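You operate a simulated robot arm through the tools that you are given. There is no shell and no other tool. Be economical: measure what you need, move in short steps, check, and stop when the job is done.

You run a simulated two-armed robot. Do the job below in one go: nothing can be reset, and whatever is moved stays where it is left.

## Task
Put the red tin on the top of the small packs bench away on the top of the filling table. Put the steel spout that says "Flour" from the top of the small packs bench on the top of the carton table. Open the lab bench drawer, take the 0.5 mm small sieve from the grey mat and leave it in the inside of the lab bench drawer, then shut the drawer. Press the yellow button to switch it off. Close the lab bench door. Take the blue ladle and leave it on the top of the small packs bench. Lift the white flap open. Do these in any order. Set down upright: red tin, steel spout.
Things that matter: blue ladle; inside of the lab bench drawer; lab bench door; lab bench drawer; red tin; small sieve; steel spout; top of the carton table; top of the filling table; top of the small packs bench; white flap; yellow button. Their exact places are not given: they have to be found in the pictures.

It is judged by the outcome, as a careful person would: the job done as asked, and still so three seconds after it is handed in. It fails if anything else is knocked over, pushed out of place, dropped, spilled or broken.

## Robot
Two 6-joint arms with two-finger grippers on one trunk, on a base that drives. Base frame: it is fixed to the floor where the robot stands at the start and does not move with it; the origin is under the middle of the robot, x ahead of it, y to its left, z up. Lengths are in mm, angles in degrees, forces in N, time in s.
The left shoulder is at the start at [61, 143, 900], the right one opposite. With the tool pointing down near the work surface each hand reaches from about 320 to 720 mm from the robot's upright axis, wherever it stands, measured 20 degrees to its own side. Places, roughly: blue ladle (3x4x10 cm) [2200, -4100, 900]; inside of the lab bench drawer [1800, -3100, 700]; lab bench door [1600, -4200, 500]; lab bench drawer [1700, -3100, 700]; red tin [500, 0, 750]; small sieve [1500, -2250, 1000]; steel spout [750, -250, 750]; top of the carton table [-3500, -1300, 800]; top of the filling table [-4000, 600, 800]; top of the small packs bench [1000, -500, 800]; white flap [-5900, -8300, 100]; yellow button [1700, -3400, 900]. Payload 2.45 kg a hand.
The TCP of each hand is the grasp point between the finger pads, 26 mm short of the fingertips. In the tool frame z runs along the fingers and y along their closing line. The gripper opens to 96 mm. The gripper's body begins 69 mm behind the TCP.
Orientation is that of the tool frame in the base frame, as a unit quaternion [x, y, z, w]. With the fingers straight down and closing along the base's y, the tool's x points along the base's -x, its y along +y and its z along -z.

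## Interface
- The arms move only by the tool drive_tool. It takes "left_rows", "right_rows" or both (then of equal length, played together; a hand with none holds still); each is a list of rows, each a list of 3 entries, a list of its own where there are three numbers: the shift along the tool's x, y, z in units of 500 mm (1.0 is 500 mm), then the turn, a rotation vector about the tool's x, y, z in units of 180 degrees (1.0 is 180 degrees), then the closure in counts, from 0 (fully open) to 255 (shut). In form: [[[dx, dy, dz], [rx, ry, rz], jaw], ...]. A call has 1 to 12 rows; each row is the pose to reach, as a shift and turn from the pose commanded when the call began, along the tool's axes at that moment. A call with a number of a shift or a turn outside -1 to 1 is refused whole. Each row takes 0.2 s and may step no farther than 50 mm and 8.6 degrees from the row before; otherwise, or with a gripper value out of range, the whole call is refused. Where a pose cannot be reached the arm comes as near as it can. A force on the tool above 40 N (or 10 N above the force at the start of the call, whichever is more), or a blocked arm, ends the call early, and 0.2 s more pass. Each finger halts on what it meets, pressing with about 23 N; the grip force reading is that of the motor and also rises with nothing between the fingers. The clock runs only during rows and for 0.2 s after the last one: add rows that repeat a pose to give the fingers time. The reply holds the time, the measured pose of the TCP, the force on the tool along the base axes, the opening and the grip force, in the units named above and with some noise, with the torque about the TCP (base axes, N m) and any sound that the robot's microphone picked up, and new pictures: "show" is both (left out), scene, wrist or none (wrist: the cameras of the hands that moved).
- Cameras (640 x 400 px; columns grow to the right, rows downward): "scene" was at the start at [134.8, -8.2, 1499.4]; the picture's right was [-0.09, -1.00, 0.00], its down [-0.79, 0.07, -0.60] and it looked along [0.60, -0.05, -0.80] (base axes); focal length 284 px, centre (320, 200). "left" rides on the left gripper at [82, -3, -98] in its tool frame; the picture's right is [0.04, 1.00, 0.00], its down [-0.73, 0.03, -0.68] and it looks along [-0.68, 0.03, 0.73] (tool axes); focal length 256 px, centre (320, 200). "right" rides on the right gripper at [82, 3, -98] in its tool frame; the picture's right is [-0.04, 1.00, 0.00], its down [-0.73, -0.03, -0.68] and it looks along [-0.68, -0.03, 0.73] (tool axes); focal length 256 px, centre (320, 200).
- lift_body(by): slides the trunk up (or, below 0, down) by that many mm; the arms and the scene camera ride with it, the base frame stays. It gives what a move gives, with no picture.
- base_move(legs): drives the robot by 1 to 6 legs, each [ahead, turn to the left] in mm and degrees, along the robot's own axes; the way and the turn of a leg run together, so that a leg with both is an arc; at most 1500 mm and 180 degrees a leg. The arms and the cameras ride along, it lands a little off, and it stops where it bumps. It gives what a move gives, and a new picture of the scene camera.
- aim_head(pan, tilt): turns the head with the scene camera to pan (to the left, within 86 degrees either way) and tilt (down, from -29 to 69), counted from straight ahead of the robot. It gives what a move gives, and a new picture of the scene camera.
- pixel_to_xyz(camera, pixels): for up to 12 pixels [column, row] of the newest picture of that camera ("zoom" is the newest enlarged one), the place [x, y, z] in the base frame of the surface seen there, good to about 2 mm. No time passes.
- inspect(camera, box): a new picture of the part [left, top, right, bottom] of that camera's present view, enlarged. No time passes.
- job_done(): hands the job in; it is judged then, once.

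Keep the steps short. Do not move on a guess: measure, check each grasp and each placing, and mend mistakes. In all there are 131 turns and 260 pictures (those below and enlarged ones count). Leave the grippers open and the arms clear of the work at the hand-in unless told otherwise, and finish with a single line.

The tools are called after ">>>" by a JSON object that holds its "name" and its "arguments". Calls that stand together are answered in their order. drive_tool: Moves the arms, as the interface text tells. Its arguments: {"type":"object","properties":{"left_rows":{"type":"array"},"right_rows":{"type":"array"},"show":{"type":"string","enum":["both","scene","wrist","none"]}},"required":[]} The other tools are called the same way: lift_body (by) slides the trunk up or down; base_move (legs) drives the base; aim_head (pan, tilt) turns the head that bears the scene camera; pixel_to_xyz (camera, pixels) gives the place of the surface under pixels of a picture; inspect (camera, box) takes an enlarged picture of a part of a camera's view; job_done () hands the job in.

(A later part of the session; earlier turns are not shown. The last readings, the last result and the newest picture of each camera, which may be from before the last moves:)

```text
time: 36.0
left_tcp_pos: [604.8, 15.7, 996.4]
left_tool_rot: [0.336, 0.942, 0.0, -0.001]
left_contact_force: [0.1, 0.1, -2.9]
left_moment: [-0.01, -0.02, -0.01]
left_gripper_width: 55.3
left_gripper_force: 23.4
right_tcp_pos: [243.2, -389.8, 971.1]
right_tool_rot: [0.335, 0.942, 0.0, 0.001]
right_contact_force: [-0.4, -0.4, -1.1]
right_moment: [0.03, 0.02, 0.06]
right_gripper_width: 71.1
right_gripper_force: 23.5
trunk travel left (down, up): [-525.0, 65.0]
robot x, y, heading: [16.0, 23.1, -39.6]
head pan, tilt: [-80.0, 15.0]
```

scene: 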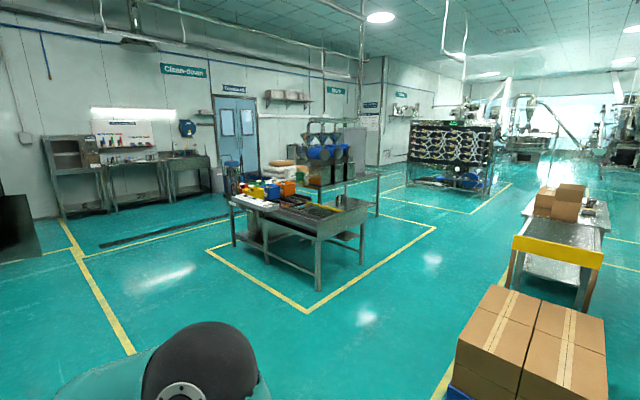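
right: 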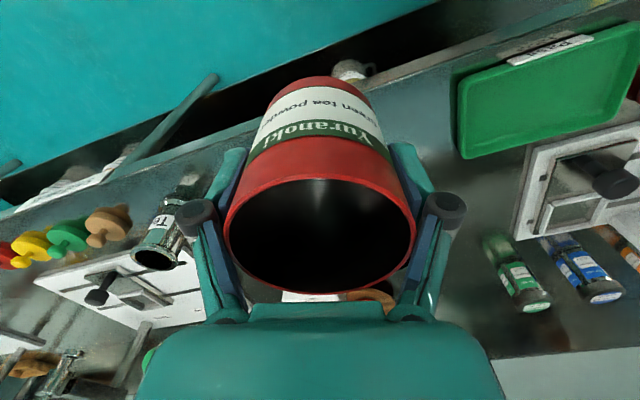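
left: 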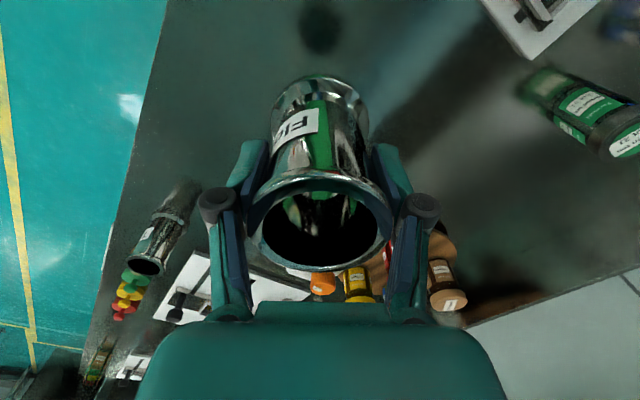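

I see the room. Turn 130° right to face the carton/filling tables side, then look.

>>> {"name": "base_move", "arguments": {"legs": [[0, -130]]}}

>>> {"name": "aim_head", "arguments": {"pan": 0, "tilt": 20}}

```text
time: 39.9
left_tcp_pos: [170.3, -543.5, 998.5]
left_tool_rot: [0.833, 0.553, 0.002, 0.001]
left_contact_force: [-0.3, -0.1, -1.9]
left_moment: [0.03, -0.11, 0.01]
left_gripper_width: 55.1
left_gripper_force: 23.4
right_tcp_pos: [-319.7, -311.5, 971.6]
right_tool_rot: [0.835, 0.551, 0.001, 0.001]
right_contact_force: [-0.7, 0.5, -1.2]
right_moment: [0.0, -0.06, -0.03]
right_gripper_width: 71.4
right_gripper_force: 23.0
trunk travel left (down, up): [-525.0, 65.0]
robot x, y, heading: [64.2, 4.0, -115.3]
head pan, tilt: [-80.0, 15.0]
stopped in leg 1: the robot was blocked; the commanded pose is now the measured one
```

scene: 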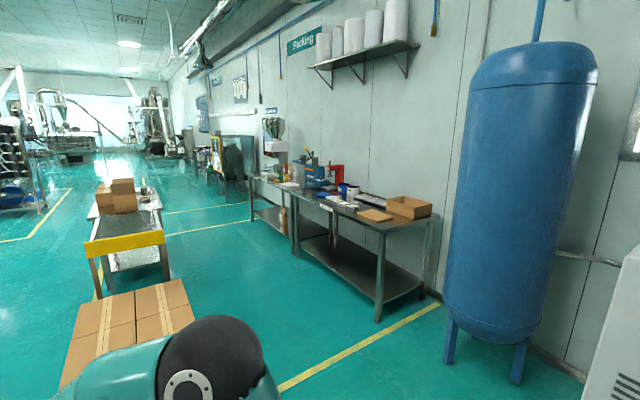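

```text
time: 41.4
left_tcp_pos: [171.8, -545.6, 998.0]
left_tool_rot: [0.834, 0.552, 0.001, 0.0]
left_contact_force: [-0.1, -0.3, -2.5]
left_moment: [0.01, 0.0, -0.01]
left_gripper_width: 55.2
left_gripper_force: 22.9
right_tcp_pos: [-317.8, -311.8, 972.3]
right_tool_rot: [0.834, 0.552, 0.0, -0.001]
right_contact_force: [-0.2, -0.5, -1.6]
right_moment: [-0.01, -0.01, -0.04]
right_gripper_width: 71.5
right_gripper_force: 22.9
trunk travel left (down, up): [-525.0, 65.0]
robot x, y, heading: [74.5, 3.9, -115.2]
head pan, tilt: [0.0, 20.0]
```

scene: 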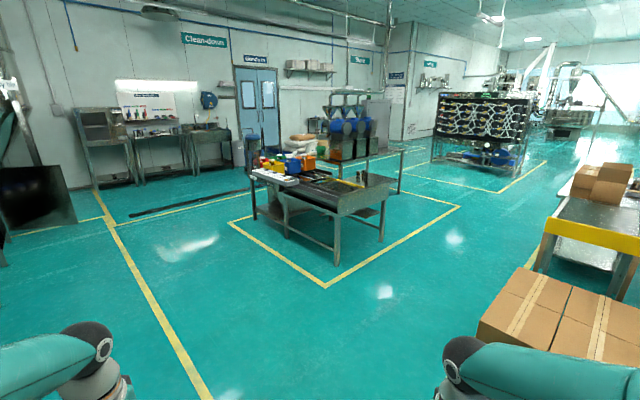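

Blocked at heading -115. See what's near: look to the left (the bench) and measure the carton pallet at the right.

>>> {"name": "pixel_to_xyz", "arguments": {"camera": "scene", "pixels": [[480, 345], [530, 270], [545, 255], [583, 200], [600, 210], [630, 250], [330, 285], [255, 178], [345, 210], [395, 178], [615, 225]]}}

>>> {"name": "aim_head", "arguments": {"pan": 80, "tilt": 55}}

>>> {"name": "aim_head", "arguments": {"pan": -80, "tilt": 55}}

```text
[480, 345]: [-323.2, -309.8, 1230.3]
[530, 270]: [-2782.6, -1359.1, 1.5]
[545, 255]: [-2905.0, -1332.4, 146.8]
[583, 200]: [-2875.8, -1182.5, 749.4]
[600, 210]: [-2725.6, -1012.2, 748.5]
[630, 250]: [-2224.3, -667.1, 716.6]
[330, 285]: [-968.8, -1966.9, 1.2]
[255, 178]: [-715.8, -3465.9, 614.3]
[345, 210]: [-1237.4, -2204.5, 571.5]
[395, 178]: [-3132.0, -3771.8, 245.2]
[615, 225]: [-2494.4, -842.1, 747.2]
```

```text
time: 42.9
left_tcp_pos: [172.9, -545.4, 998.1]
left_tool_rot: [0.834, 0.552, 0.001, 0.0]
left_contact_force: [0.1, 0.7, -1.7]
left_moment: [0.0, 0.02, 0.01]
left_gripper_width: 55.3
left_gripper_force: 22.9
right_tcp_pos: [-318.0, -311.9, 971.8]
right_tool_rot: [0.834, 0.551, 0.0, -0.001]
right_contact_force: [-0.2, -0.1, -0.1]
right_moment: [0.0, 0.0, -0.01]
right_gripper_width: 71.3
right_gripper_force: 23.4
trunk travel left (down, up): [-525.0, 65.0]
robot x, y, heading: [65.9, 7.9, -115.2]
head pan, tilt: [80.0, 55.0]
```

scene: 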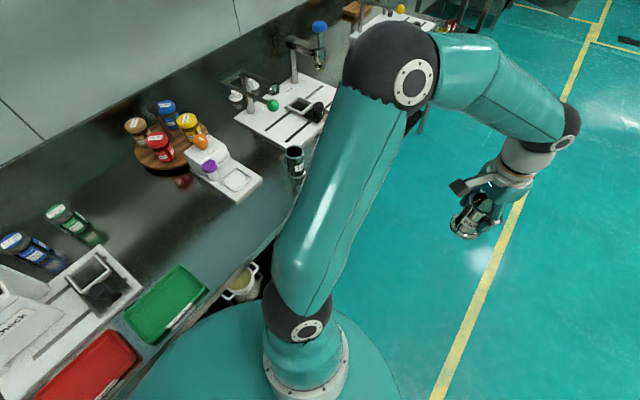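

```text
time: 45.4
left_tcp_pos: [172.7, -545.8, 998.7]
left_tool_rot: [0.834, 0.552, 0.002, 0.0]
left_contact_force: [0.0, 0.9, -2.5]
left_moment: [-0.02, -0.02, -0.02]
left_gripper_width: 55.5
left_gripper_force: 23.3
right_tcp_pos: [-316.8, -311.3, 971.8]
right_tool_rot: [0.834, 0.551, 0.0, 0.0]
right_contact_force: [-0.2, -0.5, -0.5]
right_moment: [0.01, 0.02, -0.02]
right_gripper_width: 71.2
right_gripper_force: 23.3
trunk travel left (down, up): [-525.0, 65.0]
robot x, y, heading: [67.5, 6.6, -115.6]
head pan, tilt: [-80.0, 55.0]
```

scene: 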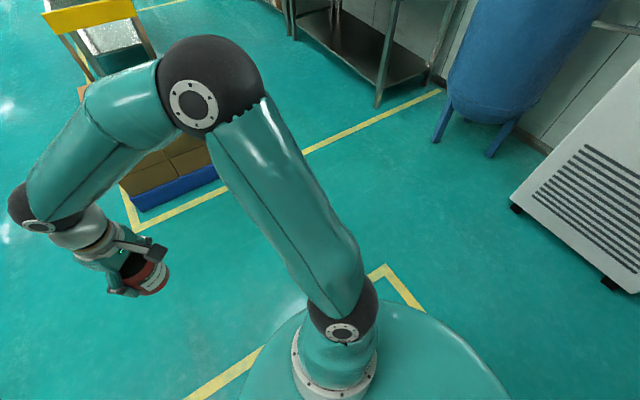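

The round base brushed the bench edge. Driving straight ahead (heading -115) leads away from it over clear floor; then turn right 50° and look.

>>> {"name": "base_move", "arguments": {"legs": [[700, 0], [0, -50]]}}

>>> {"name": "aim_head", "arguments": {"pan": 0, "tilt": 25}}

```text
time: 51.8
left_tcp_pos: [-595.1, -1030.7, 998.1]
left_tool_rot: [0.991, 0.132, 0.0, 0.0]
left_contact_force: [0.6, 0.1, -3.2]
left_moment: [0.03, 0.02, -0.04]
left_gripper_width: 55.6
left_gripper_force: 23.1
right_tcp_pos: [-712.9, -501.7, 970.3]
right_tool_rot: [0.991, 0.132, 0.001, 0.0]
right_contact_force: [0.6, -1.1, -0.1]
right_moment: [0.02, -0.07, -0.01]
right_gripper_width: 71.3
right_gripper_force: 23.3
trunk travel left (down, up): [-525.0, 65.0]
robot x, y, heading: [-216.6, -645.8, -166.6]
head pan, tilt: [-80.0, 55.0]
```

scene: 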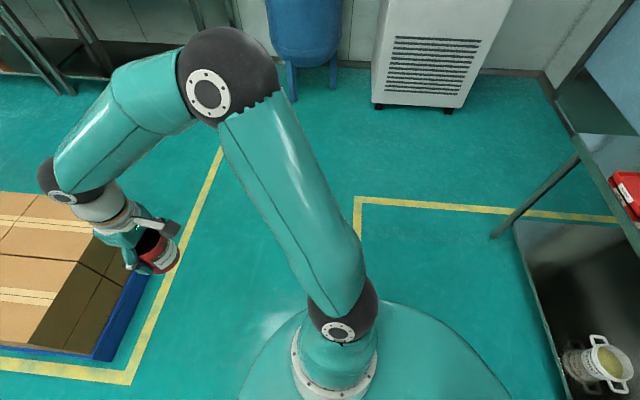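

```text
time: 53.3
left_tcp_pos: [-593.7, -1029.4, 998.9]
left_tool_rot: [0.991, 0.132, 0.001, -0.001]
left_contact_force: [0.1, 0.1, -2.2]
left_moment: [0.04, 0.0, 0.0]
left_gripper_width: 55.3
left_gripper_force: 22.5
right_tcp_pos: [-712.6, -500.2, 971.8]
right_tool_rot: [0.991, 0.132, 0.0, 0.0]
right_contact_force: [-0.2, -0.9, -1.6]
right_moment: [0.03, 0.01, 0.02]
right_gripper_width: 71.2
right_gripper_force: 23.0
trunk travel left (down, up): [-525.0, 65.0]
robot x, y, heading: [-217.1, -644.3, -166.6]
head pan, tilt: [0.0, 25.0]
```

scene: 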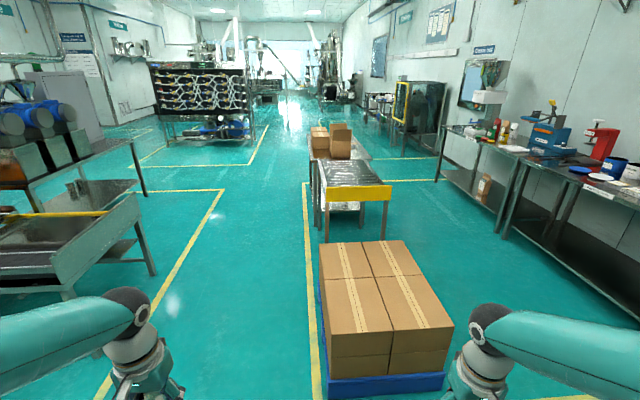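

Now clear view: pallet ahead, a yellow-fronted unit behind it, cartons beyond, wall tables at right. Measure them.

>>> {"name": "pixel_to_xyz", "arguments": {"camera": "scene", "pixels": [[322, 180], [352, 165], [390, 192], [350, 175], [330, 160], [365, 157], [312, 155], [310, 180], [440, 128], [480, 145], [520, 152], [327, 240]]}}

>>> {"name": "inspect", "arguments": {"camera": "scene", "box": [280, 80, 440, 250]}}

>>> {"name": "inspect", "arguments": {"camera": "scene", "box": [420, 50, 640, 250]}}

```text
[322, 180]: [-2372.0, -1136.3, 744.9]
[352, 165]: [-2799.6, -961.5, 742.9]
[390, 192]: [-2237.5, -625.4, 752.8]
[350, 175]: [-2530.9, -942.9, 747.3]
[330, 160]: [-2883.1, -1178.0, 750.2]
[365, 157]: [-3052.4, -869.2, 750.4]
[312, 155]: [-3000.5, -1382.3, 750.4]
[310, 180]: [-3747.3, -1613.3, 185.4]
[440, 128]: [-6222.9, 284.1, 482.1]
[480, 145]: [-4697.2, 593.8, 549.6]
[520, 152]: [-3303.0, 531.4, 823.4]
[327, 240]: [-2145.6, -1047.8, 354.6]
```

```text
2.35 times, centred on (360, 165) of scene
```

zoom: 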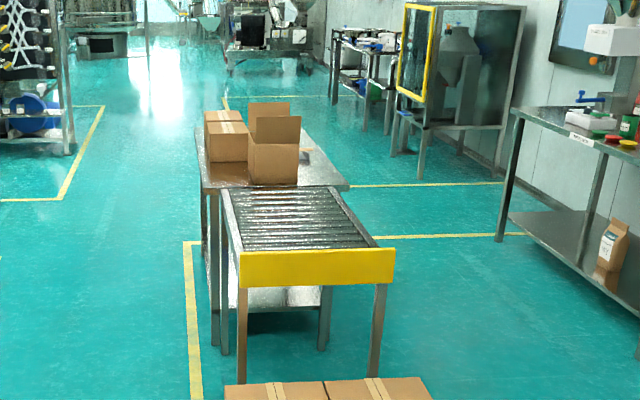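

```text
2.00 times, centred on (530, 150) of scene
```

zoom: 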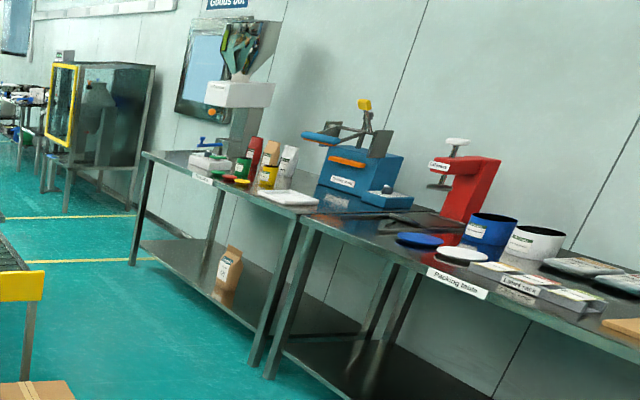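

>>> {"name": "pixel_to_xyz", "arguments": {"camera": "scene", "pixels": [[445, 380], [405, 245], [453, 325], [326, 385], [503, 238], [590, 185], [465, 133], [444, 180], [508, 205], [385, 245], [345, 148], [317, 145]]}}

>>> {"name": "inspect", "arguments": {"camera": "scene", "box": [300, 110, 380, 200]}}

>>> {"name": "pixel_to_xyz", "arguments": {"camera": "zoom", "pixels": [[60, 180], [85, 330], [110, 260], [330, 230], [400, 240], [350, 200], [55, 220], [300, 140], [80, 250], [390, 260]]}}

```text
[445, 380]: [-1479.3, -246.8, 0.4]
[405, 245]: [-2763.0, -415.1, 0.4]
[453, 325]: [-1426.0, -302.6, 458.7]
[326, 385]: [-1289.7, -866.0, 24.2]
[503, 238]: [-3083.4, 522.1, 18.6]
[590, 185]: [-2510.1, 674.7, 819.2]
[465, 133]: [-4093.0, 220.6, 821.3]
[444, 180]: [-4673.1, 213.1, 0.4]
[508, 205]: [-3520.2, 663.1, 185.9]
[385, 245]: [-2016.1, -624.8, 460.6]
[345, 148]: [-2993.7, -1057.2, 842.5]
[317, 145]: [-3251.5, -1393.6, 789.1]
```

```text
4.44 times, centred on (340, 155) of scene
```

zoom: 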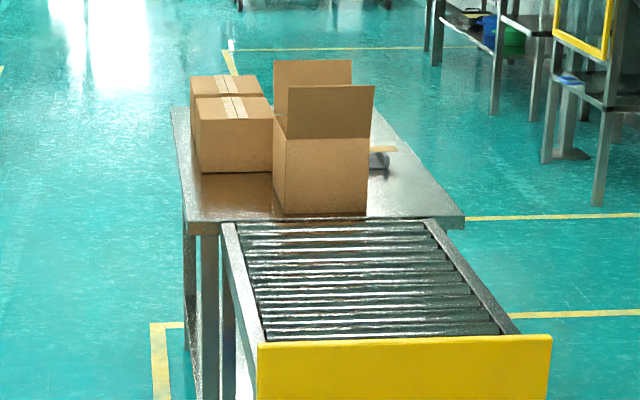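

```text
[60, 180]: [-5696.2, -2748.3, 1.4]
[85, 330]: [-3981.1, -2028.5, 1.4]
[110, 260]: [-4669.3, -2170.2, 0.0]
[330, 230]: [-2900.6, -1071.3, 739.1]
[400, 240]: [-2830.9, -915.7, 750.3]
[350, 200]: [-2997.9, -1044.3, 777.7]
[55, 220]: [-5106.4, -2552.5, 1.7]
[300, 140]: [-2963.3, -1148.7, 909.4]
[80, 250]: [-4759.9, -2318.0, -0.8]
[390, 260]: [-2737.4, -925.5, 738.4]
```

>>> {"name": "pixel_to_xyz", "arguments": {"camera": "zoom", "pixels": [[190, 217], [462, 217], [174, 112], [405, 190], [445, 213], [380, 163], [385, 148], [420, 175], [205, 190], [240, 190], [275, 205], [365, 205]]}}

```text
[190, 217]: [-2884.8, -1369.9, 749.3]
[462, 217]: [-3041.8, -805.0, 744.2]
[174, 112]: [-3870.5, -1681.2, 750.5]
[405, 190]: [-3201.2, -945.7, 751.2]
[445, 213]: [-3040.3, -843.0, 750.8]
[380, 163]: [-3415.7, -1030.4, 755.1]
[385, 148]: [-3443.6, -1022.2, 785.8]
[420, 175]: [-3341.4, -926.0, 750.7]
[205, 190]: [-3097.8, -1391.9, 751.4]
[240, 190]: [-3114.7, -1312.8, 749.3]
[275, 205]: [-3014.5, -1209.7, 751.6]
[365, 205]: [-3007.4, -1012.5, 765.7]
```

In hall axes (u ahead = heading -163.7, v right): carton table top u 3150–4180, v -507–79, z 750, free near its right-near edge; filling table front edge v≈1357, z 820; aisle between them ~1.28 m wide, with the pallet up to v=177. I drive into that aisle: turn right 61°, 1400 ahead, turn back left 64°.

>>> {"name": "base_move", "arguments": {"legs": [[0, -61], [1400, 0], [0, 64]]}}

```text
time: 67.0
left_tcp_pos: [-1545.6, -35.5, 997.9]
left_tool_rot: [0.982, 0.19, 0.001, -0.002]
left_contact_force: [0.4, -0.4, -2.6]
left_moment: [0.07, 0.01, 0.02]
left_gripper_width: 55.2
left_gripper_force: 22.9
right_tcp_pos: [-1725.7, 476.0, 972.6]
right_tool_rot: [0.982, 0.189, 0.002, -0.002]
right_contact_force: [-0.7, -0.6, -1.1]
right_moment: [0.08, 0.01, 0.0]
right_gripper_width: 71.3
right_gripper_force: 22.5
trunk travel left (down, up): [-525.0, 65.0]
robot x, y, heading: [-1236.4, 435.0, -160.9]
head pan, tilt: [0.0, 25.0]
stopped in leg 3: the robot was blocked; the commanded pose is now the measured one
```

scene: 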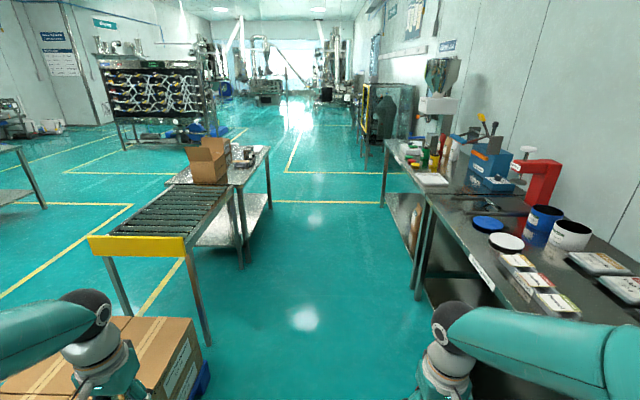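

Blocked near the end of the turn. Look to the right for the contact and check nothing was hit.

>>> {"name": "aim_head", "arguments": {"pan": -75, "tilt": 50}}

>>> {"name": "aim_head", "arguments": {"pan": 75, "tilt": 55}}

```text
time: 68.5
left_tcp_pos: [-1546.8, -32.4, 998.3]
left_tool_rot: [0.982, 0.19, 0.001, 0.0]
left_contact_force: [0.5, 0.3, -2.0]
left_moment: [0.01, 0.01, 0.03]
left_gripper_width: 55.0
left_gripper_force: 23.0
right_tcp_pos: [-1726.5, 480.4, 973.1]
right_tool_rot: [0.982, 0.189, 0.001, -0.001]
right_contact_force: [0.2, 0.1, -0.8]
right_moment: [-0.01, 0.0, 0.0]
right_gripper_width: 71.3
right_gripper_force: 23.0
trunk travel left (down, up): [-525.0, 65.0]
robot x, y, heading: [-1234.4, 434.3, -160.8]
head pan, tilt: [-75.0, 50.0]
```

scene: 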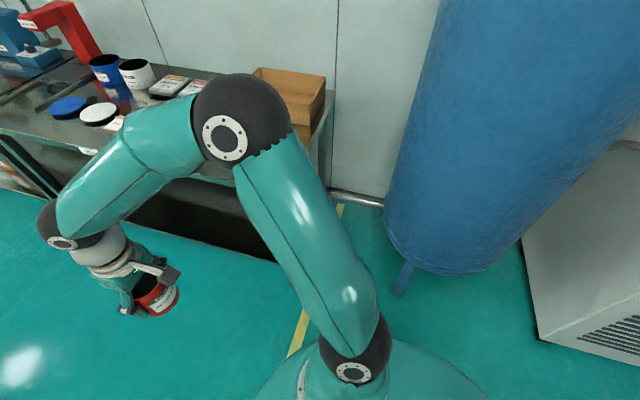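

```text
time: 70.8
left_tcp_pos: [-1547.4, -31.7, 999.0]
left_tool_rot: [0.982, 0.19, 0.001, 0.0]
left_contact_force: [1.3, -0.3, -2.0]
left_moment: [-0.03, -0.03, 0.01]
left_gripper_width: 55.6
left_gripper_force: 23.1
right_tcp_pos: [-1726.9, 479.3, 972.0]
right_tool_rot: [0.982, 0.188, 0.001, 0.0]
right_contact_force: [0.1, -0.4, -0.4]
right_moment: [0.02, -0.04, -0.02]
right_gripper_width: 71.3
right_gripper_force: 22.1
trunk travel left (down, up): [-525.0, 65.0]
robot x, y, heading: [-1233.6, 436.3, -160.7]
head pan, tilt: [75.0, 55.0]
```

scene: 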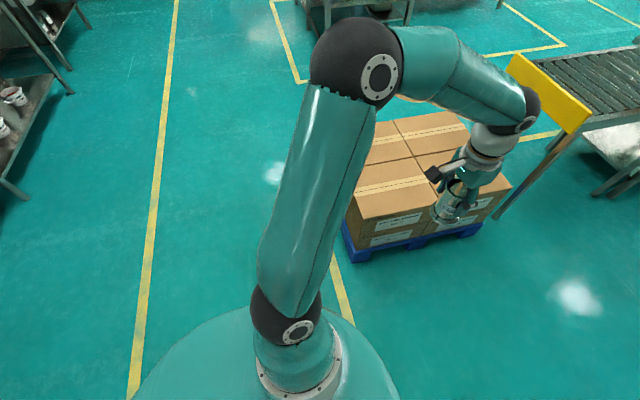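

>>> {"name": "aim_head", "arguments": {"pan": -75, "tilt": 50}}

>>> {"name": "pixel_to_xyz", "arguments": {"camera": "scene", "pixels": [[235, 85], [285, 120], [300, 100], [310, 130], [325, 90], [260, 72], [400, 240], [400, 290], [540, 330], [480, 270], [265, 260], [440, 370]]}}

```text
time: 73.2
left_tcp_pos: [-1546.5, -31.5, 999.7]
left_tool_rot: [0.982, 0.19, 0.001, 0.0]
left_contact_force: [1.0, -0.2, -3.7]
left_moment: [-0.01, 0.0, 0.05]
left_gripper_width: 55.4
left_gripper_force: 23.3
right_tcp_pos: [-1726.6, 479.6, 972.9]
right_tool_rot: [0.982, 0.189, 0.001, -0.001]
right_contact_force: [1.0, 0.3, -0.5]
right_moment: [-0.01, 0.0, 0.01]
right_gripper_width: 71.4
right_gripper_force: 23.0
trunk travel left (down, up): [-525.0, 65.0]
robot x, y, heading: [-1231.8, 434.3, -160.6]
head pan, tilt: [-75.0, 50.0]
```

scene: 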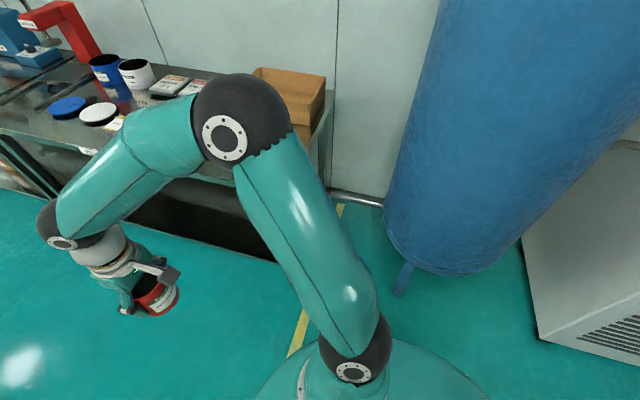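

```text
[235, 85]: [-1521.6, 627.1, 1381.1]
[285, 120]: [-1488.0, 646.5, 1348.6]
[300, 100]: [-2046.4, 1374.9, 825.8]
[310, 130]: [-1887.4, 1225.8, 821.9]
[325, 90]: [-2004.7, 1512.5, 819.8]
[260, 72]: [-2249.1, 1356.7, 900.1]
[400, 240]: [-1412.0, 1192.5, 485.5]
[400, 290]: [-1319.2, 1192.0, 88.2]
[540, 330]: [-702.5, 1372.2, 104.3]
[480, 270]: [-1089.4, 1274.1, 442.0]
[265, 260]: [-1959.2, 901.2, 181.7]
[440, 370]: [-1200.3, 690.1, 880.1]
```

Nothing is in contact (elbow is at z 1380, tank 750 mm away). Drive on along the aisle to u≈3450.

>>> {"name": "base_move", "arguments": {"legs": [[0, -1.5], [1500, 0], [880, 0]]}}

>>> {"name": "aim_head", "arguments": {"pan": -60, "tilt": 40}}

>>> {"name": "aim_head", "arguments": {"pan": 75, "tilt": 45}}

```text
time: 85.4
left_tcp_pos: [-3833.0, -733.3, 998.6]
left_tool_rot: [0.984, 0.179, 0.0, -0.001]
left_contact_force: [-0.9, 0.8, -2.9]
left_moment: [-0.01, -0.02, 0.04]
left_gripper_width: 55.0
left_gripper_force: 23.0
right_tcp_pos: [-4002.6, -217.2, 972.7]
right_tool_rot: [0.984, 0.179, 0.001, 0.0]
right_contact_force: [-0.4, 0.2, -1.1]
right_moment: [0.02, -0.03, -0.04]
right_gripper_width: 71.3
right_gripper_force: 23.0
trunk travel left (down, up): [-525.0, 65.0]
robot x, y, heading: [-3511.0, -269.0, -162.0]
head pan, tilt: [-75.0, 50.0]
```

scene: 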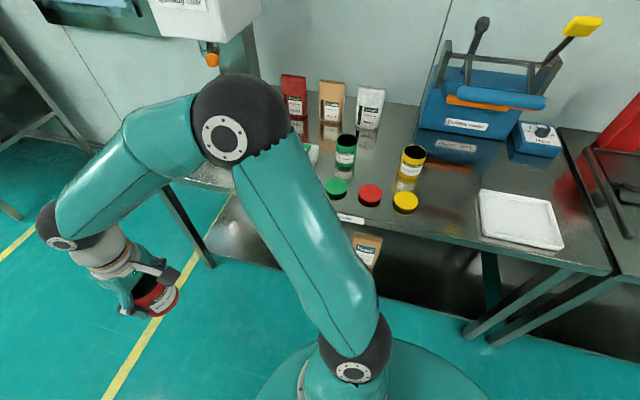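

```text
time: 86.2
left_tcp_pos: [-3833.4, -733.8, 998.7]
left_tool_rot: [0.984, 0.18, 0.001, 0.0]
left_contact_force: [-0.2, 0.5, -2.4]
left_moment: [0.0, 0.01, 0.03]
left_gripper_width: 55.3
left_gripper_force: 22.8
right_tcp_pos: [-4002.1, -218.2, 973.1]
right_tool_rot: [0.984, 0.179, 0.002, 0.0]
right_contact_force: [-0.1, 0.1, -1.2]
right_moment: [0.0, -0.01, -0.02]
right_gripper_width: 71.4
right_gripper_force: 23.4
trunk travel left (down, up): [-525.0, 65.0]
robot x, y, heading: [-3508.1, -265.6, -162.1]
head pan, tilt: [-60.0, 40.0]
```

scene: 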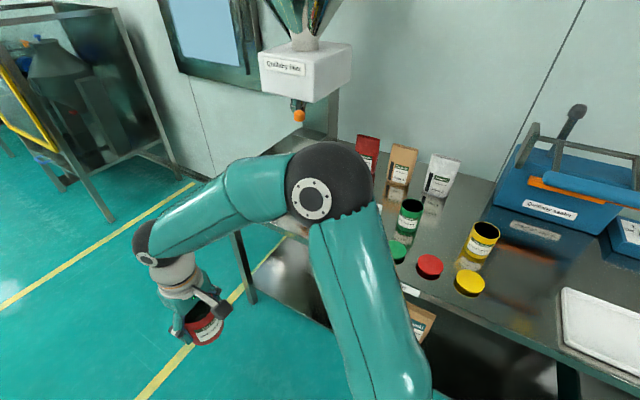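

```text
time: 88.3
left_tcp_pos: [-3833.9, -733.2, 999.6]
left_tool_rot: [0.984, 0.18, 0.002, -0.001]
left_contact_force: [0.5, -0.2, -2.8]
left_moment: [0.01, -0.01, -0.04]
left_gripper_width: 55.1
left_gripper_force: 22.8
right_tcp_pos: [-4002.8, -217.4, 973.5]
right_tool_rot: [0.984, 0.18, 0.001, 0.0]
right_contact_force: [0.5, -0.1, -0.2]
right_moment: [0.0, 0.06, 0.03]
right_gripper_width: 71.3
right_gripper_force: 23.2
trunk travel left (down, up): [-525.0, 65.0]
robot x, y, heading: [-3511.4, -270.1, -161.7]
head pan, tilt: [75.0, 45.0]
```

scene: 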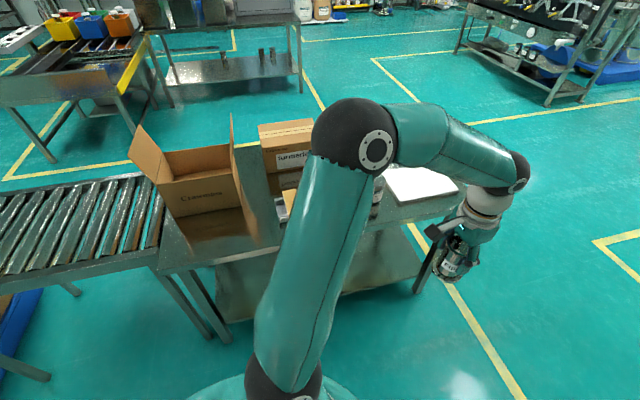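

At u≈3445, v≈725. Filling table has clear room between the yellow tin and the white scale. First the carton table: turn left 90° and look down.

>>> {"name": "base_move", "arguments": {"legs": [[0, 89]]}}

>>> {"name": "aim_head", "arguments": {"pan": 10, "tilt": 48}}

```text
time: 92.1
left_tcp_pos: [-3150.5, -710.9, 998.2]
left_tool_rot: [0.676, 0.737, 0.0, -0.002]
left_contact_force: [1.1, 1.0, -4.1]
left_moment: [0.02, 0.05, 0.01]
left_gripper_width: 55.5
left_gripper_force: 22.9
right_tcp_pos: [-3690.8, -733.5, 974.1]
right_tool_rot: [0.677, 0.736, 0.0, -0.003]
right_contact_force: [0.7, -1.1, -0.8]
right_moment: [0.03, 0.05, -0.04]
right_gripper_width: 71.2
right_gripper_force: 22.9
trunk travel left (down, up): [-525.0, 65.0]
robot x, y, heading: [-3568.4, -277.2, -85.7]
head pan, tilt: [75.0, 45.0]
stopped in leg 1: the robot was blocked; the commanded pose is now the measured one
```

scene: 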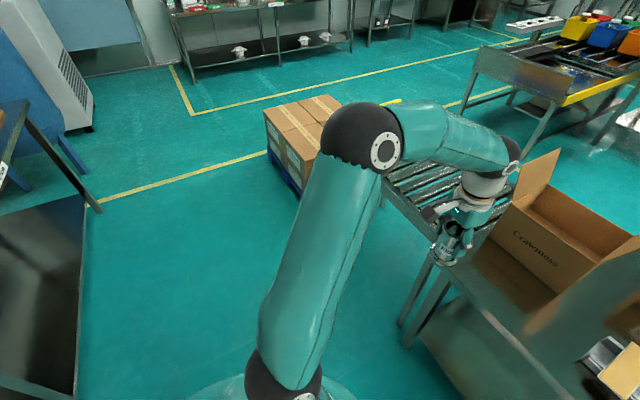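

```text
time: 93.4
left_tcp_pos: [-3153.9, -708.7, 1001.2]
left_tool_rot: [0.676, 0.737, 0.001, 0.0]
left_contact_force: [0.0, 0.4, -2.4]
left_moment: [-0.01, 0.0, -0.02]
left_gripper_width: 55.4
left_gripper_force: 22.6
right_tcp_pos: [-3695.2, -731.6, 973.1]
right_tool_rot: [0.677, 0.736, 0.001, 0.0]
right_contact_force: [-0.2, -0.2, -1.0]
right_moment: [0.0, 0.0, 0.0]
right_gripper_width: 71.2
right_gripper_force: 22.9
trunk travel left (down, up): [-525.0, 65.0]
robot x, y, heading: [-3567.8, -273.4, -85.7]
head pan, tilt: [10.0, 48.0]
```

scene: 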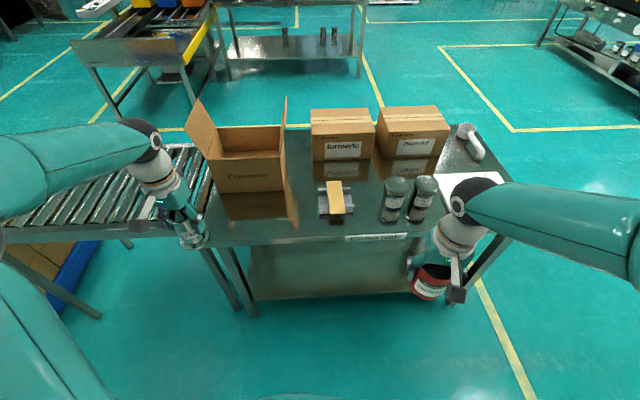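

The label reads "Carton table" on the edge. Measure free spots on it.

>>> {"name": "pixel_to_xyz", "arguments": {"camera": "scene", "pixels": [[300, 220], [300, 190], [368, 215], [368, 195], [350, 215], [380, 215], [230, 235], [500, 230], [285, 190], [325, 215], [285, 225], [420, 210]]}}

>>> {"name": "inspect", "arguments": {"camera": "scene", "box": [160, 90, 520, 315]}}

```text
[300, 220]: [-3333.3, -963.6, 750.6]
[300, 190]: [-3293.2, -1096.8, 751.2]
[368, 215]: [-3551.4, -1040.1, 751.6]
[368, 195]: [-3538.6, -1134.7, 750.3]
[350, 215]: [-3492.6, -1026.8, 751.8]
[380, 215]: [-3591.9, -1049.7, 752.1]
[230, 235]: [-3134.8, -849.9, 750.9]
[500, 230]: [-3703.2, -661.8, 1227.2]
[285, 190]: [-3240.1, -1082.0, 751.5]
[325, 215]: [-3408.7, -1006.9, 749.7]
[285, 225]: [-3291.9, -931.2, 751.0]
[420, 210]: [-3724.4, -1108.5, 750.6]
```

```text
1.78 times, centred on (340, 202) of scene
```

zoom: 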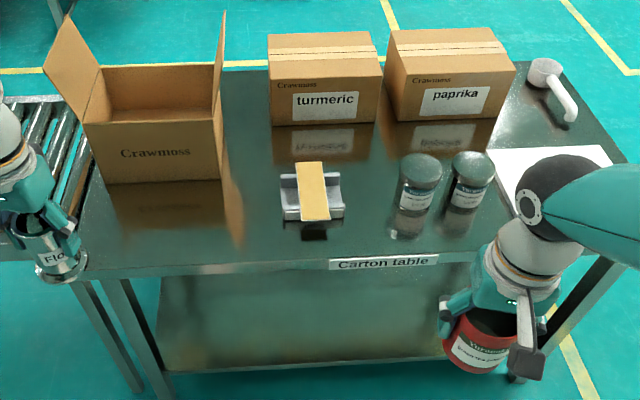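

Chosen spot for the spout: (-3320,-965), clear of the open carton and the tape. It's ~730 mm away, so first shift the left hand 185 mm to the robot's right, then drive 150 mm forward.

>>> {"name": "drive_tool", "arguments": {"left_rows": [[[0, -0.03, 0], [0, 0, 0], 255], [[0, -0.08, 0], [0, 0, 0], 255], [[0, -0.14, 0], [0, 0, 0], 255], [[0, -0.2, 0], [0, 0, 0], 255], [[0, -0.26, 0], [0, 0, 0], 255], [[0, -0.32, 0], [0, 0, 0], 255], [[0, -0.36, 0], [0, 0, 0], 255], [[0, -0.37, 0], [0, 0, 0], 255]], "show": "none"}}

>>> {"name": "base_move", "arguments": {"legs": [[150, 0]]}}

```text
time: 95.2
left_tcp_pos: [-3339.3, -725.6, 1002.1]
left_tool_rot: [0.676, 0.737, 0.001, -0.001]
left_contact_force: [-0.5, -0.4, -2.7]
left_moment: [0.02, 0.01, 0.01]
left_gripper_width: 55.3
left_gripper_force: 22.5
right_tcp_pos: [-3695.2, -732.8, 975.2]
right_tool_rot: [0.677, 0.736, 0.0, 0.0]
right_contact_force: [-1.0, -0.2, -0.7]
right_moment: [0.02, -0.03, 0.03]
right_gripper_width: 71.2
right_gripper_force: 23.2
trunk travel left (down, up): [-525.0, 65.0]
robot x, y, heading: [-3571.0, -274.8, -85.4]
head pan, tilt: [10.0, 48.0]
```

```text
time: 96.6
left_tcp_pos: [-3326.9, -880.4, 1000.2]
left_tool_rot: [0.676, 0.737, 0.002, -0.001]
left_contact_force: [0.1, -0.6, -3.7]
left_moment: [0.04, 0.01, -0.01]
left_gripper_width: 55.1
left_gripper_force: 22.9
right_tcp_pos: [-3683.3, -887.8, 973.9]
right_tool_rot: [0.677, 0.736, 0.001, 0.0]
right_contact_force: [-0.2, -0.2, -1.5]
right_moment: [0.05, -0.01, -0.01]
right_gripper_width: 71.5
right_gripper_force: 22.9
trunk travel left (down, up): [-525.0, 65.0]
robot x, y, heading: [-3557.0, -425.3, -85.7]
head pan, tilt: [10.0, 48.0]
```

scene: 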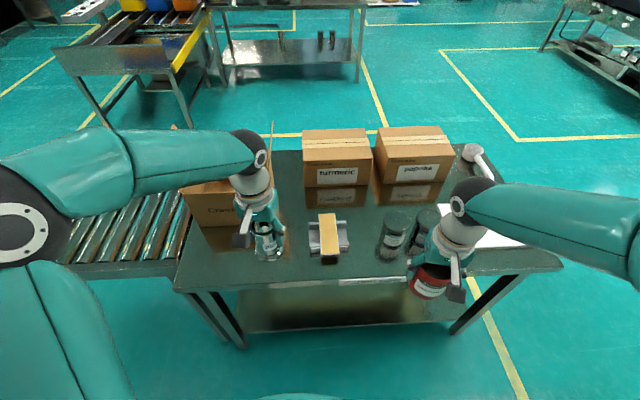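

Now 85 mm forward remains. Check the tape's and box's closest points first.

>>> {"name": "pixel_to_xyz", "arguments": {"camera": "scene", "pixels": [[312, 245], [322, 257], [310, 225], [346, 247], [232, 222], [232, 185], [300, 260], [290, 240]]}}

>>> {"name": "inspect", "arguments": {"camera": "left", "box": [0, 0, 640, 400]}}

```text
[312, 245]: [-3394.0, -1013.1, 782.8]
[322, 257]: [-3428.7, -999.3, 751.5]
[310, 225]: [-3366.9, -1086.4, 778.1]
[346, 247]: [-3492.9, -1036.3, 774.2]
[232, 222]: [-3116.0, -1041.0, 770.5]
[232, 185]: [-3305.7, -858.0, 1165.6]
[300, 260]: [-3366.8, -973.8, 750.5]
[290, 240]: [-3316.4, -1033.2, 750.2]
```

```text
1.00 times, centred on (320, 200) of left (not enlarged: the box is as wide or as high as the picture)
```

zoom: 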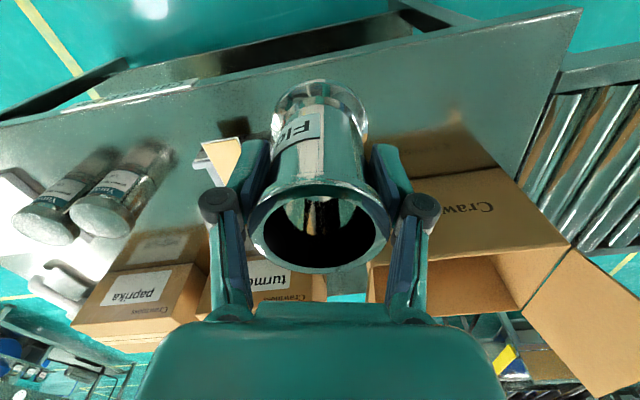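

Tape starts at y≈-1000, so I place at y≈-945. Forward 65 mm, then lower to z≈826.

>>> {"name": "drive_tool", "arguments": {"left_rows": [[[-0.04, 0, 0], [0, 0, 0], 255], [[-0.09, 0, 0], [0, 0, 0], 255], [[-0.13, 0, 0], [0, 0, 0], 255], [[-0.13, 0, 0.05], [0, 0, 0], 255], [[-0.13, 0, 0.11], [0, 0, 0], 255], [[-0.13, 0, 0.17], [0, 0, 0], 255], [[-0.13, 0, 0.23], [0, 0, 0], 255], [[-0.13, 0, 0.28], [0, 0, 0], 255], [[-0.13, 0, 0.31], [0, 0, 0], 255], [[-0.13, 0, 0.33], [0, 0, 0], 255], [[-0.13, 0, 0.342], [0, 0, 0], 255]], "show": "both"}}

```text
time: 99.0
left_tcp_pos: [-3321.9, -944.1, 828.4]
left_tool_rot: [0.676, 0.737, 0.001, 0.0]
left_contact_force: [0.1, 0.3, -2.9]
left_moment: [0.01, -0.02, -0.03]
left_gripper_width: 55.6
left_gripper_force: 23.3
right_tcp_pos: [-3682.9, -887.3, 974.2]
right_tool_rot: [0.677, 0.736, 0.001, -0.001]
right_contact_force: [-0.1, -0.2, -0.6]
right_moment: [-0.02, 0.0, 0.01]
right_gripper_width: 71.3
right_gripper_force: 23.4
trunk travel left (down, up): [-525.0, 65.0]
robot x, y, heading: [-3554.9, -428.3, -85.5]
head pan, tilt: [10.0, 48.0]
```

scene: 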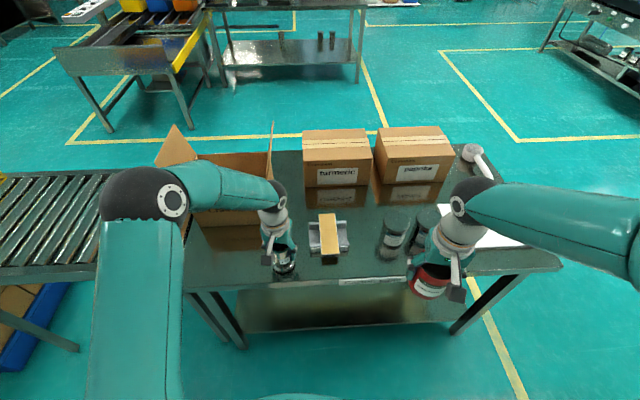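
left: 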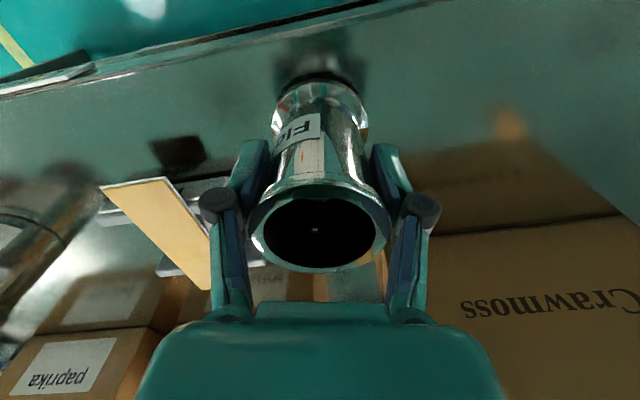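

Lower the last 3.5 mm, release partway (to ~78 mm), wait, and rise.

>>> {"name": "drive_tool", "arguments": {"left_rows": [[[0, 0, 0.004], [0, 0, 0], 255], [[0, 0, 0.007], [0, 0, 0], 255], [[0, 0, 0.007], [0, 0, 0], 150], [[0, 0, 0.007], [0, 0, 0], 48], [[0, 0, 0.007], [0, 0, 0], 48], [[0, 0, -0.02], [0, 0, 0], 48], [[0, 0, -0.07], [0, 0, 0], 48], [[0, 0, -0.15], [0, 0, 0], 48], [[0, 0, -0.24], [0, 0, 0], 48], [[0.06, 0, -0.3], [0, 0, 0], 0], [[0.13, 0, -0.34], [0, 0, 0], 0]], "show": "both"}}

```text
time: 101.4
left_tcp_pos: [-3323.9, -879.4, 1004.5]
left_tool_rot: [0.677, 0.736, 0.001, -0.001]
left_contact_force: [-0.2, -0.1, -0.1]
left_moment: [0.02, -0.01, 0.02]
left_gripper_width: 96.1
left_gripper_force: 0.2
right_tcp_pos: [-3684.9, -886.1, 975.0]
right_tool_rot: [0.677, 0.736, 0.001, 0.0]
right_contact_force: [0.0, -0.6, -0.3]
right_moment: [-0.03, 0.02, 0.01]
right_gripper_width: 71.4
right_gripper_force: 22.7
trunk travel left (down, up): [-525.0, 65.0]
robot x, y, heading: [-3553.7, -422.9, -86.0]
head pan, tilt: [10.0, 48.0]
```

scene: 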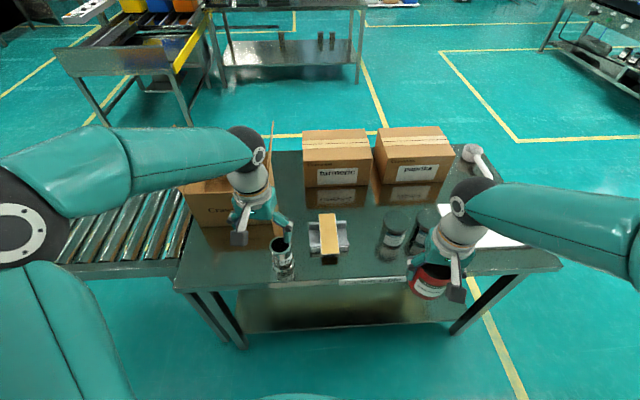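
left: 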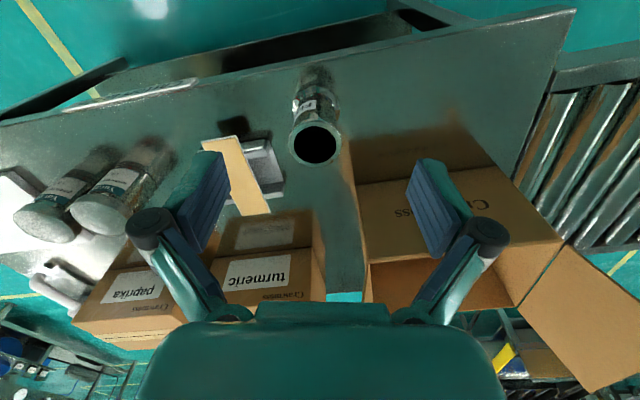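

Spout stands upright on the carton table. Back off 150 mm and turn to face the filling table.

>>> {"name": "base_move", "arguments": {"legs": [[-130, 0], [0, -168]]}}

```text
time: 106.6
left_tcp_pos: [-3956.1, -631.7, 1006.1]
left_tool_rot: [0.987, 0.163, 0.001, 0.0]
left_contact_force: [0.0, 0.7, 0.6]
left_moment: [-0.08, -0.06, 0.02]
left_gripper_width: 96.2
left_gripper_force: 0.1
right_tcp_pos: [-4048.4, -285.0, 974.0]
right_tool_rot: [0.987, 0.163, 0.002, 0.002]
right_contact_force: [-0.7, 0.3, -0.5]
right_moment: [-0.06, -0.05, 0.0]
right_gripper_width: 71.4
right_gripper_force: 23.2
trunk travel left (down, up): [-525.0, 65.0]
robot x, y, heading: [-3552.5, -350.4, -163.7]
head pan, tilt: [10.0, 48.0]
stopped in leg 2: the robot was blocked; the commanded pose is now the measured one
```

scene: 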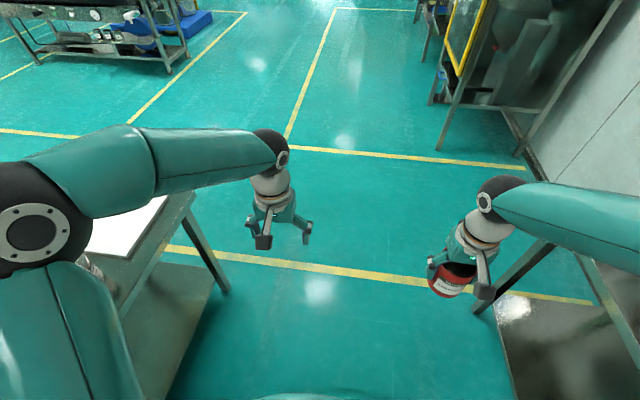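

Blocked again at heading -163.7 (v≈660, a bit near the carton table). Look right toward the filling table and measure the free spot.

>>> {"name": "aim_head", "arguments": {"pan": -80, "tilt": 48}}

>>> {"name": "aim_head", "arguments": {"pan": 80, "tilt": 69}}

```text
time: 108.3
left_tcp_pos: [-3955.0, -636.0, 1005.4]
left_tool_rot: [0.987, 0.163, 0.001, 0.0]
left_contact_force: [0.2, 0.2, 0.8]
left_moment: [0.0, 0.03, 0.01]
left_gripper_width: 96.1
left_gripper_force: 0.1
right_tcp_pos: [-4047.2, -287.3, 974.8]
right_tool_rot: [0.987, 0.163, 0.001, 0.0]
right_contact_force: [0.2, 0.2, -1.5]
right_moment: [-0.01, -0.01, -0.02]
right_gripper_width: 71.6
right_gripper_force: 23.6
trunk travel left (down, up): [-525.0, 65.0]
robot x, y, heading: [-3551.1, -350.1, -163.5]
head pan, tilt: [-80.0, 48.0]
```

scene: 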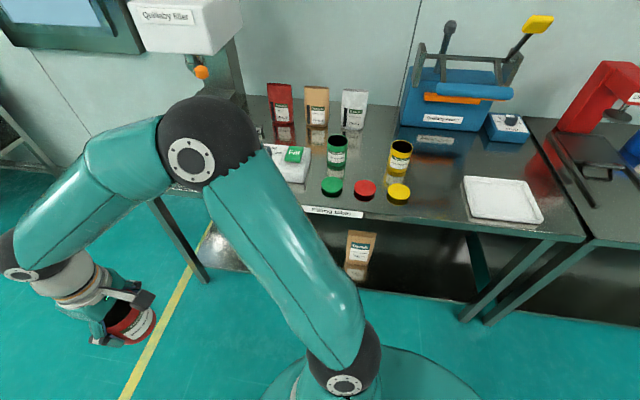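

```text
time: 110.7
left_tcp_pos: [-3954.5, -634.2, 1005.2]
left_tool_rot: [0.987, 0.164, 0.001, 0.0]
left_contact_force: [0.1, -1.2, 0.7]
left_moment: [-0.01, 0.0, -0.01]
left_gripper_width: 96.0
left_gripper_force: 0.1
right_tcp_pos: [-4046.3, -285.6, 975.7]
right_tool_rot: [0.987, 0.164, 0.001, -0.001]
right_contact_force: [-0.2, -0.4, -1.2]
right_moment: [0.01, -0.03, 0.0]
right_gripper_width: 71.3
right_gripper_force: 23.0
trunk travel left (down, up): [-525.0, 65.0]
robot x, y, heading: [-3547.5, -355.7, -163.8]
head pan, tilt: [80.0, 68.8]
```

scene: 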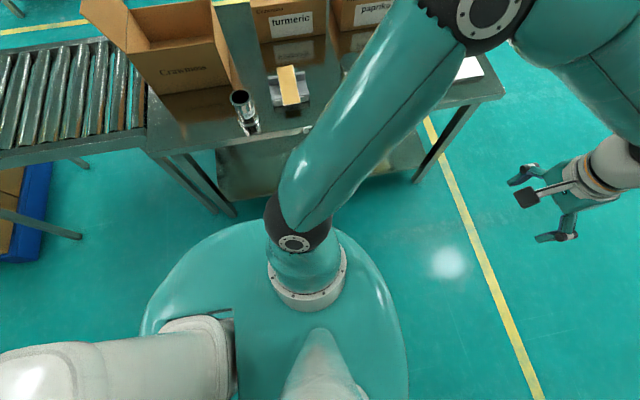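

The base disc is well clear of everything; it seems only long turns (>76°) give up. Turn in two shorter steps to face the filling table.

>>> {"name": "base_move", "arguments": {"legs": [[0, -45], [0, -45]]}}

>>> {"name": "aim_head", "arguments": {"pan": -10, "tilt": 45}}

```text
time: 115.0
left_tcp_pos: [-3937.6, -37.7, 1007.7]
left_tool_rot: [0.888, -0.46, -0.001, 0.002]
left_contact_force: [0.8, 0.6, 0.1]
left_moment: [-0.07, 0.06, -0.02]
left_gripper_width: 96.0
left_gripper_force: 0.1
right_tcp_pos: [-3629.4, 148.4, 975.2]
right_tool_rot: [0.887, -0.462, 0.0, 0.003]
right_contact_force: [0.7, 0.1, -1.0]
right_moment: [-0.04, 0.02, 0.02]
right_gripper_width: 71.4
right_gripper_force: 22.4
trunk travel left (down, up): [-525.0, 65.0]
robot x, y, heading: [-3598.1, -379.9, 120.5]
head pan, tilt: [80.0, 68.8]
stopped in leg 2: the robot was blocked; the commanded pose is now the measured one
```

scene: 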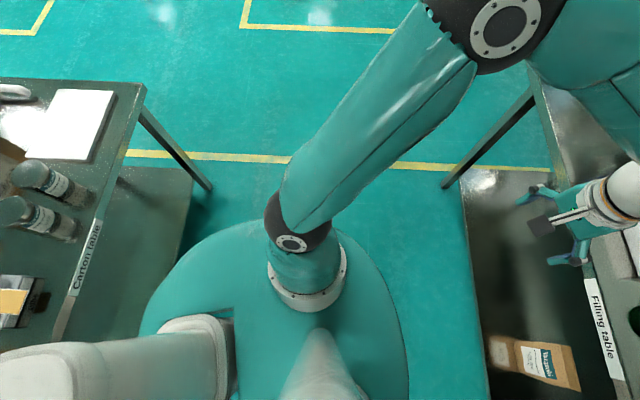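

```text
time: 116.7
left_tcp_pos: [-3939.2, -40.4, 1007.0]
left_tool_rot: [0.888, -0.46, 0.0, -0.001]
left_contact_force: [0.3, 0.5, -0.7]
left_moment: [0.02, 0.01, -0.01]
left_gripper_width: 96.1
left_gripper_force: 0.1
right_tcp_pos: [-3629.9, 146.6, 975.7]
right_tool_rot: [0.887, -0.461, 0.001, 0.002]
right_contact_force: [0.0, 0.4, -0.1]
right_moment: [-0.03, 0.03, -0.03]
right_gripper_width: 71.4
right_gripper_force: 22.9
trunk travel left (down, up): [-525.0, 65.0]
robot x, y, heading: [-3597.3, -381.9, 121.0]
head pan, tilt: [-10.0, 45.0]
```

scene: 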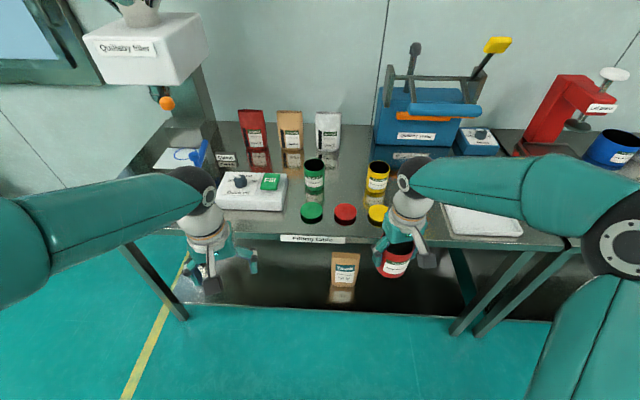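

Measure around the gap between yellow lid (378,214) and scale (447,220), and table edge.

>>> {"name": "pixel_to_xyz", "arguments": {"camera": "scene", "pixels": [[447, 210], [455, 233], [388, 220], [378, 213], [435, 215], [440, 240], [378, 170], [345, 213], [520, 245], [330, 228], [250, 205], [345, 180]]}}

>>> {"name": "aim_head", "arguments": {"pan": 75, "tilt": 20}}

```text
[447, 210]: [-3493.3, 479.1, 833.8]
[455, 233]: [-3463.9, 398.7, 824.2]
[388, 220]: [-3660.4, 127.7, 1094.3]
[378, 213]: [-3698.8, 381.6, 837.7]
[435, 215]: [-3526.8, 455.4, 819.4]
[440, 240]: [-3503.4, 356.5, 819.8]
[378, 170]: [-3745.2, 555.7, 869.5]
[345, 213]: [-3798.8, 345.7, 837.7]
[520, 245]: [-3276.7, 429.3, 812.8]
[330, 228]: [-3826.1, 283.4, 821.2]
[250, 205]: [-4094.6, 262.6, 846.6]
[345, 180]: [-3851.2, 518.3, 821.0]
```

```text
time: 118.2
left_tcp_pos: [-3939.9, -39.7, 1006.8]
left_tool_rot: [0.888, -0.459, 0.0, 0.0]
left_contact_force: [0.6, 0.3, 0.0]
left_moment: [-0.01, 0.0, 0.0]
left_gripper_width: 96.2
left_gripper_force: 0.1
right_tcp_pos: [-3630.8, 146.0, 976.3]
right_tool_rot: [0.888, -0.461, 0.001, 0.001]
right_contact_force: [-0.2, 0.1, -0.7]
right_moment: [0.0, 0.02, -0.02]
right_gripper_width: 71.2
right_gripper_force: 22.8
trunk travel left (down, up): [-525.0, 65.0]
robot x, y, heading: [-3599.4, -381.2, 121.1]
head pan, tilt: [75.0, 20.0]
```

scene: 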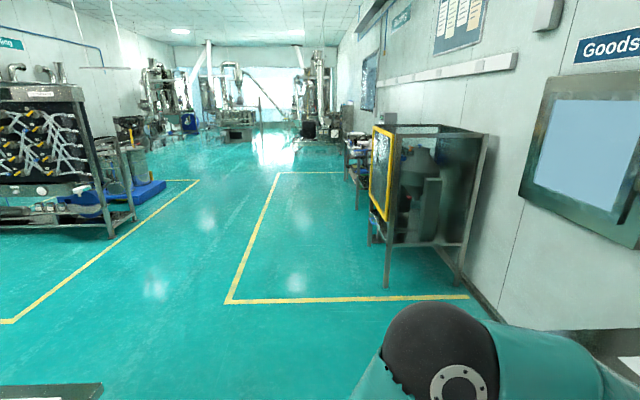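

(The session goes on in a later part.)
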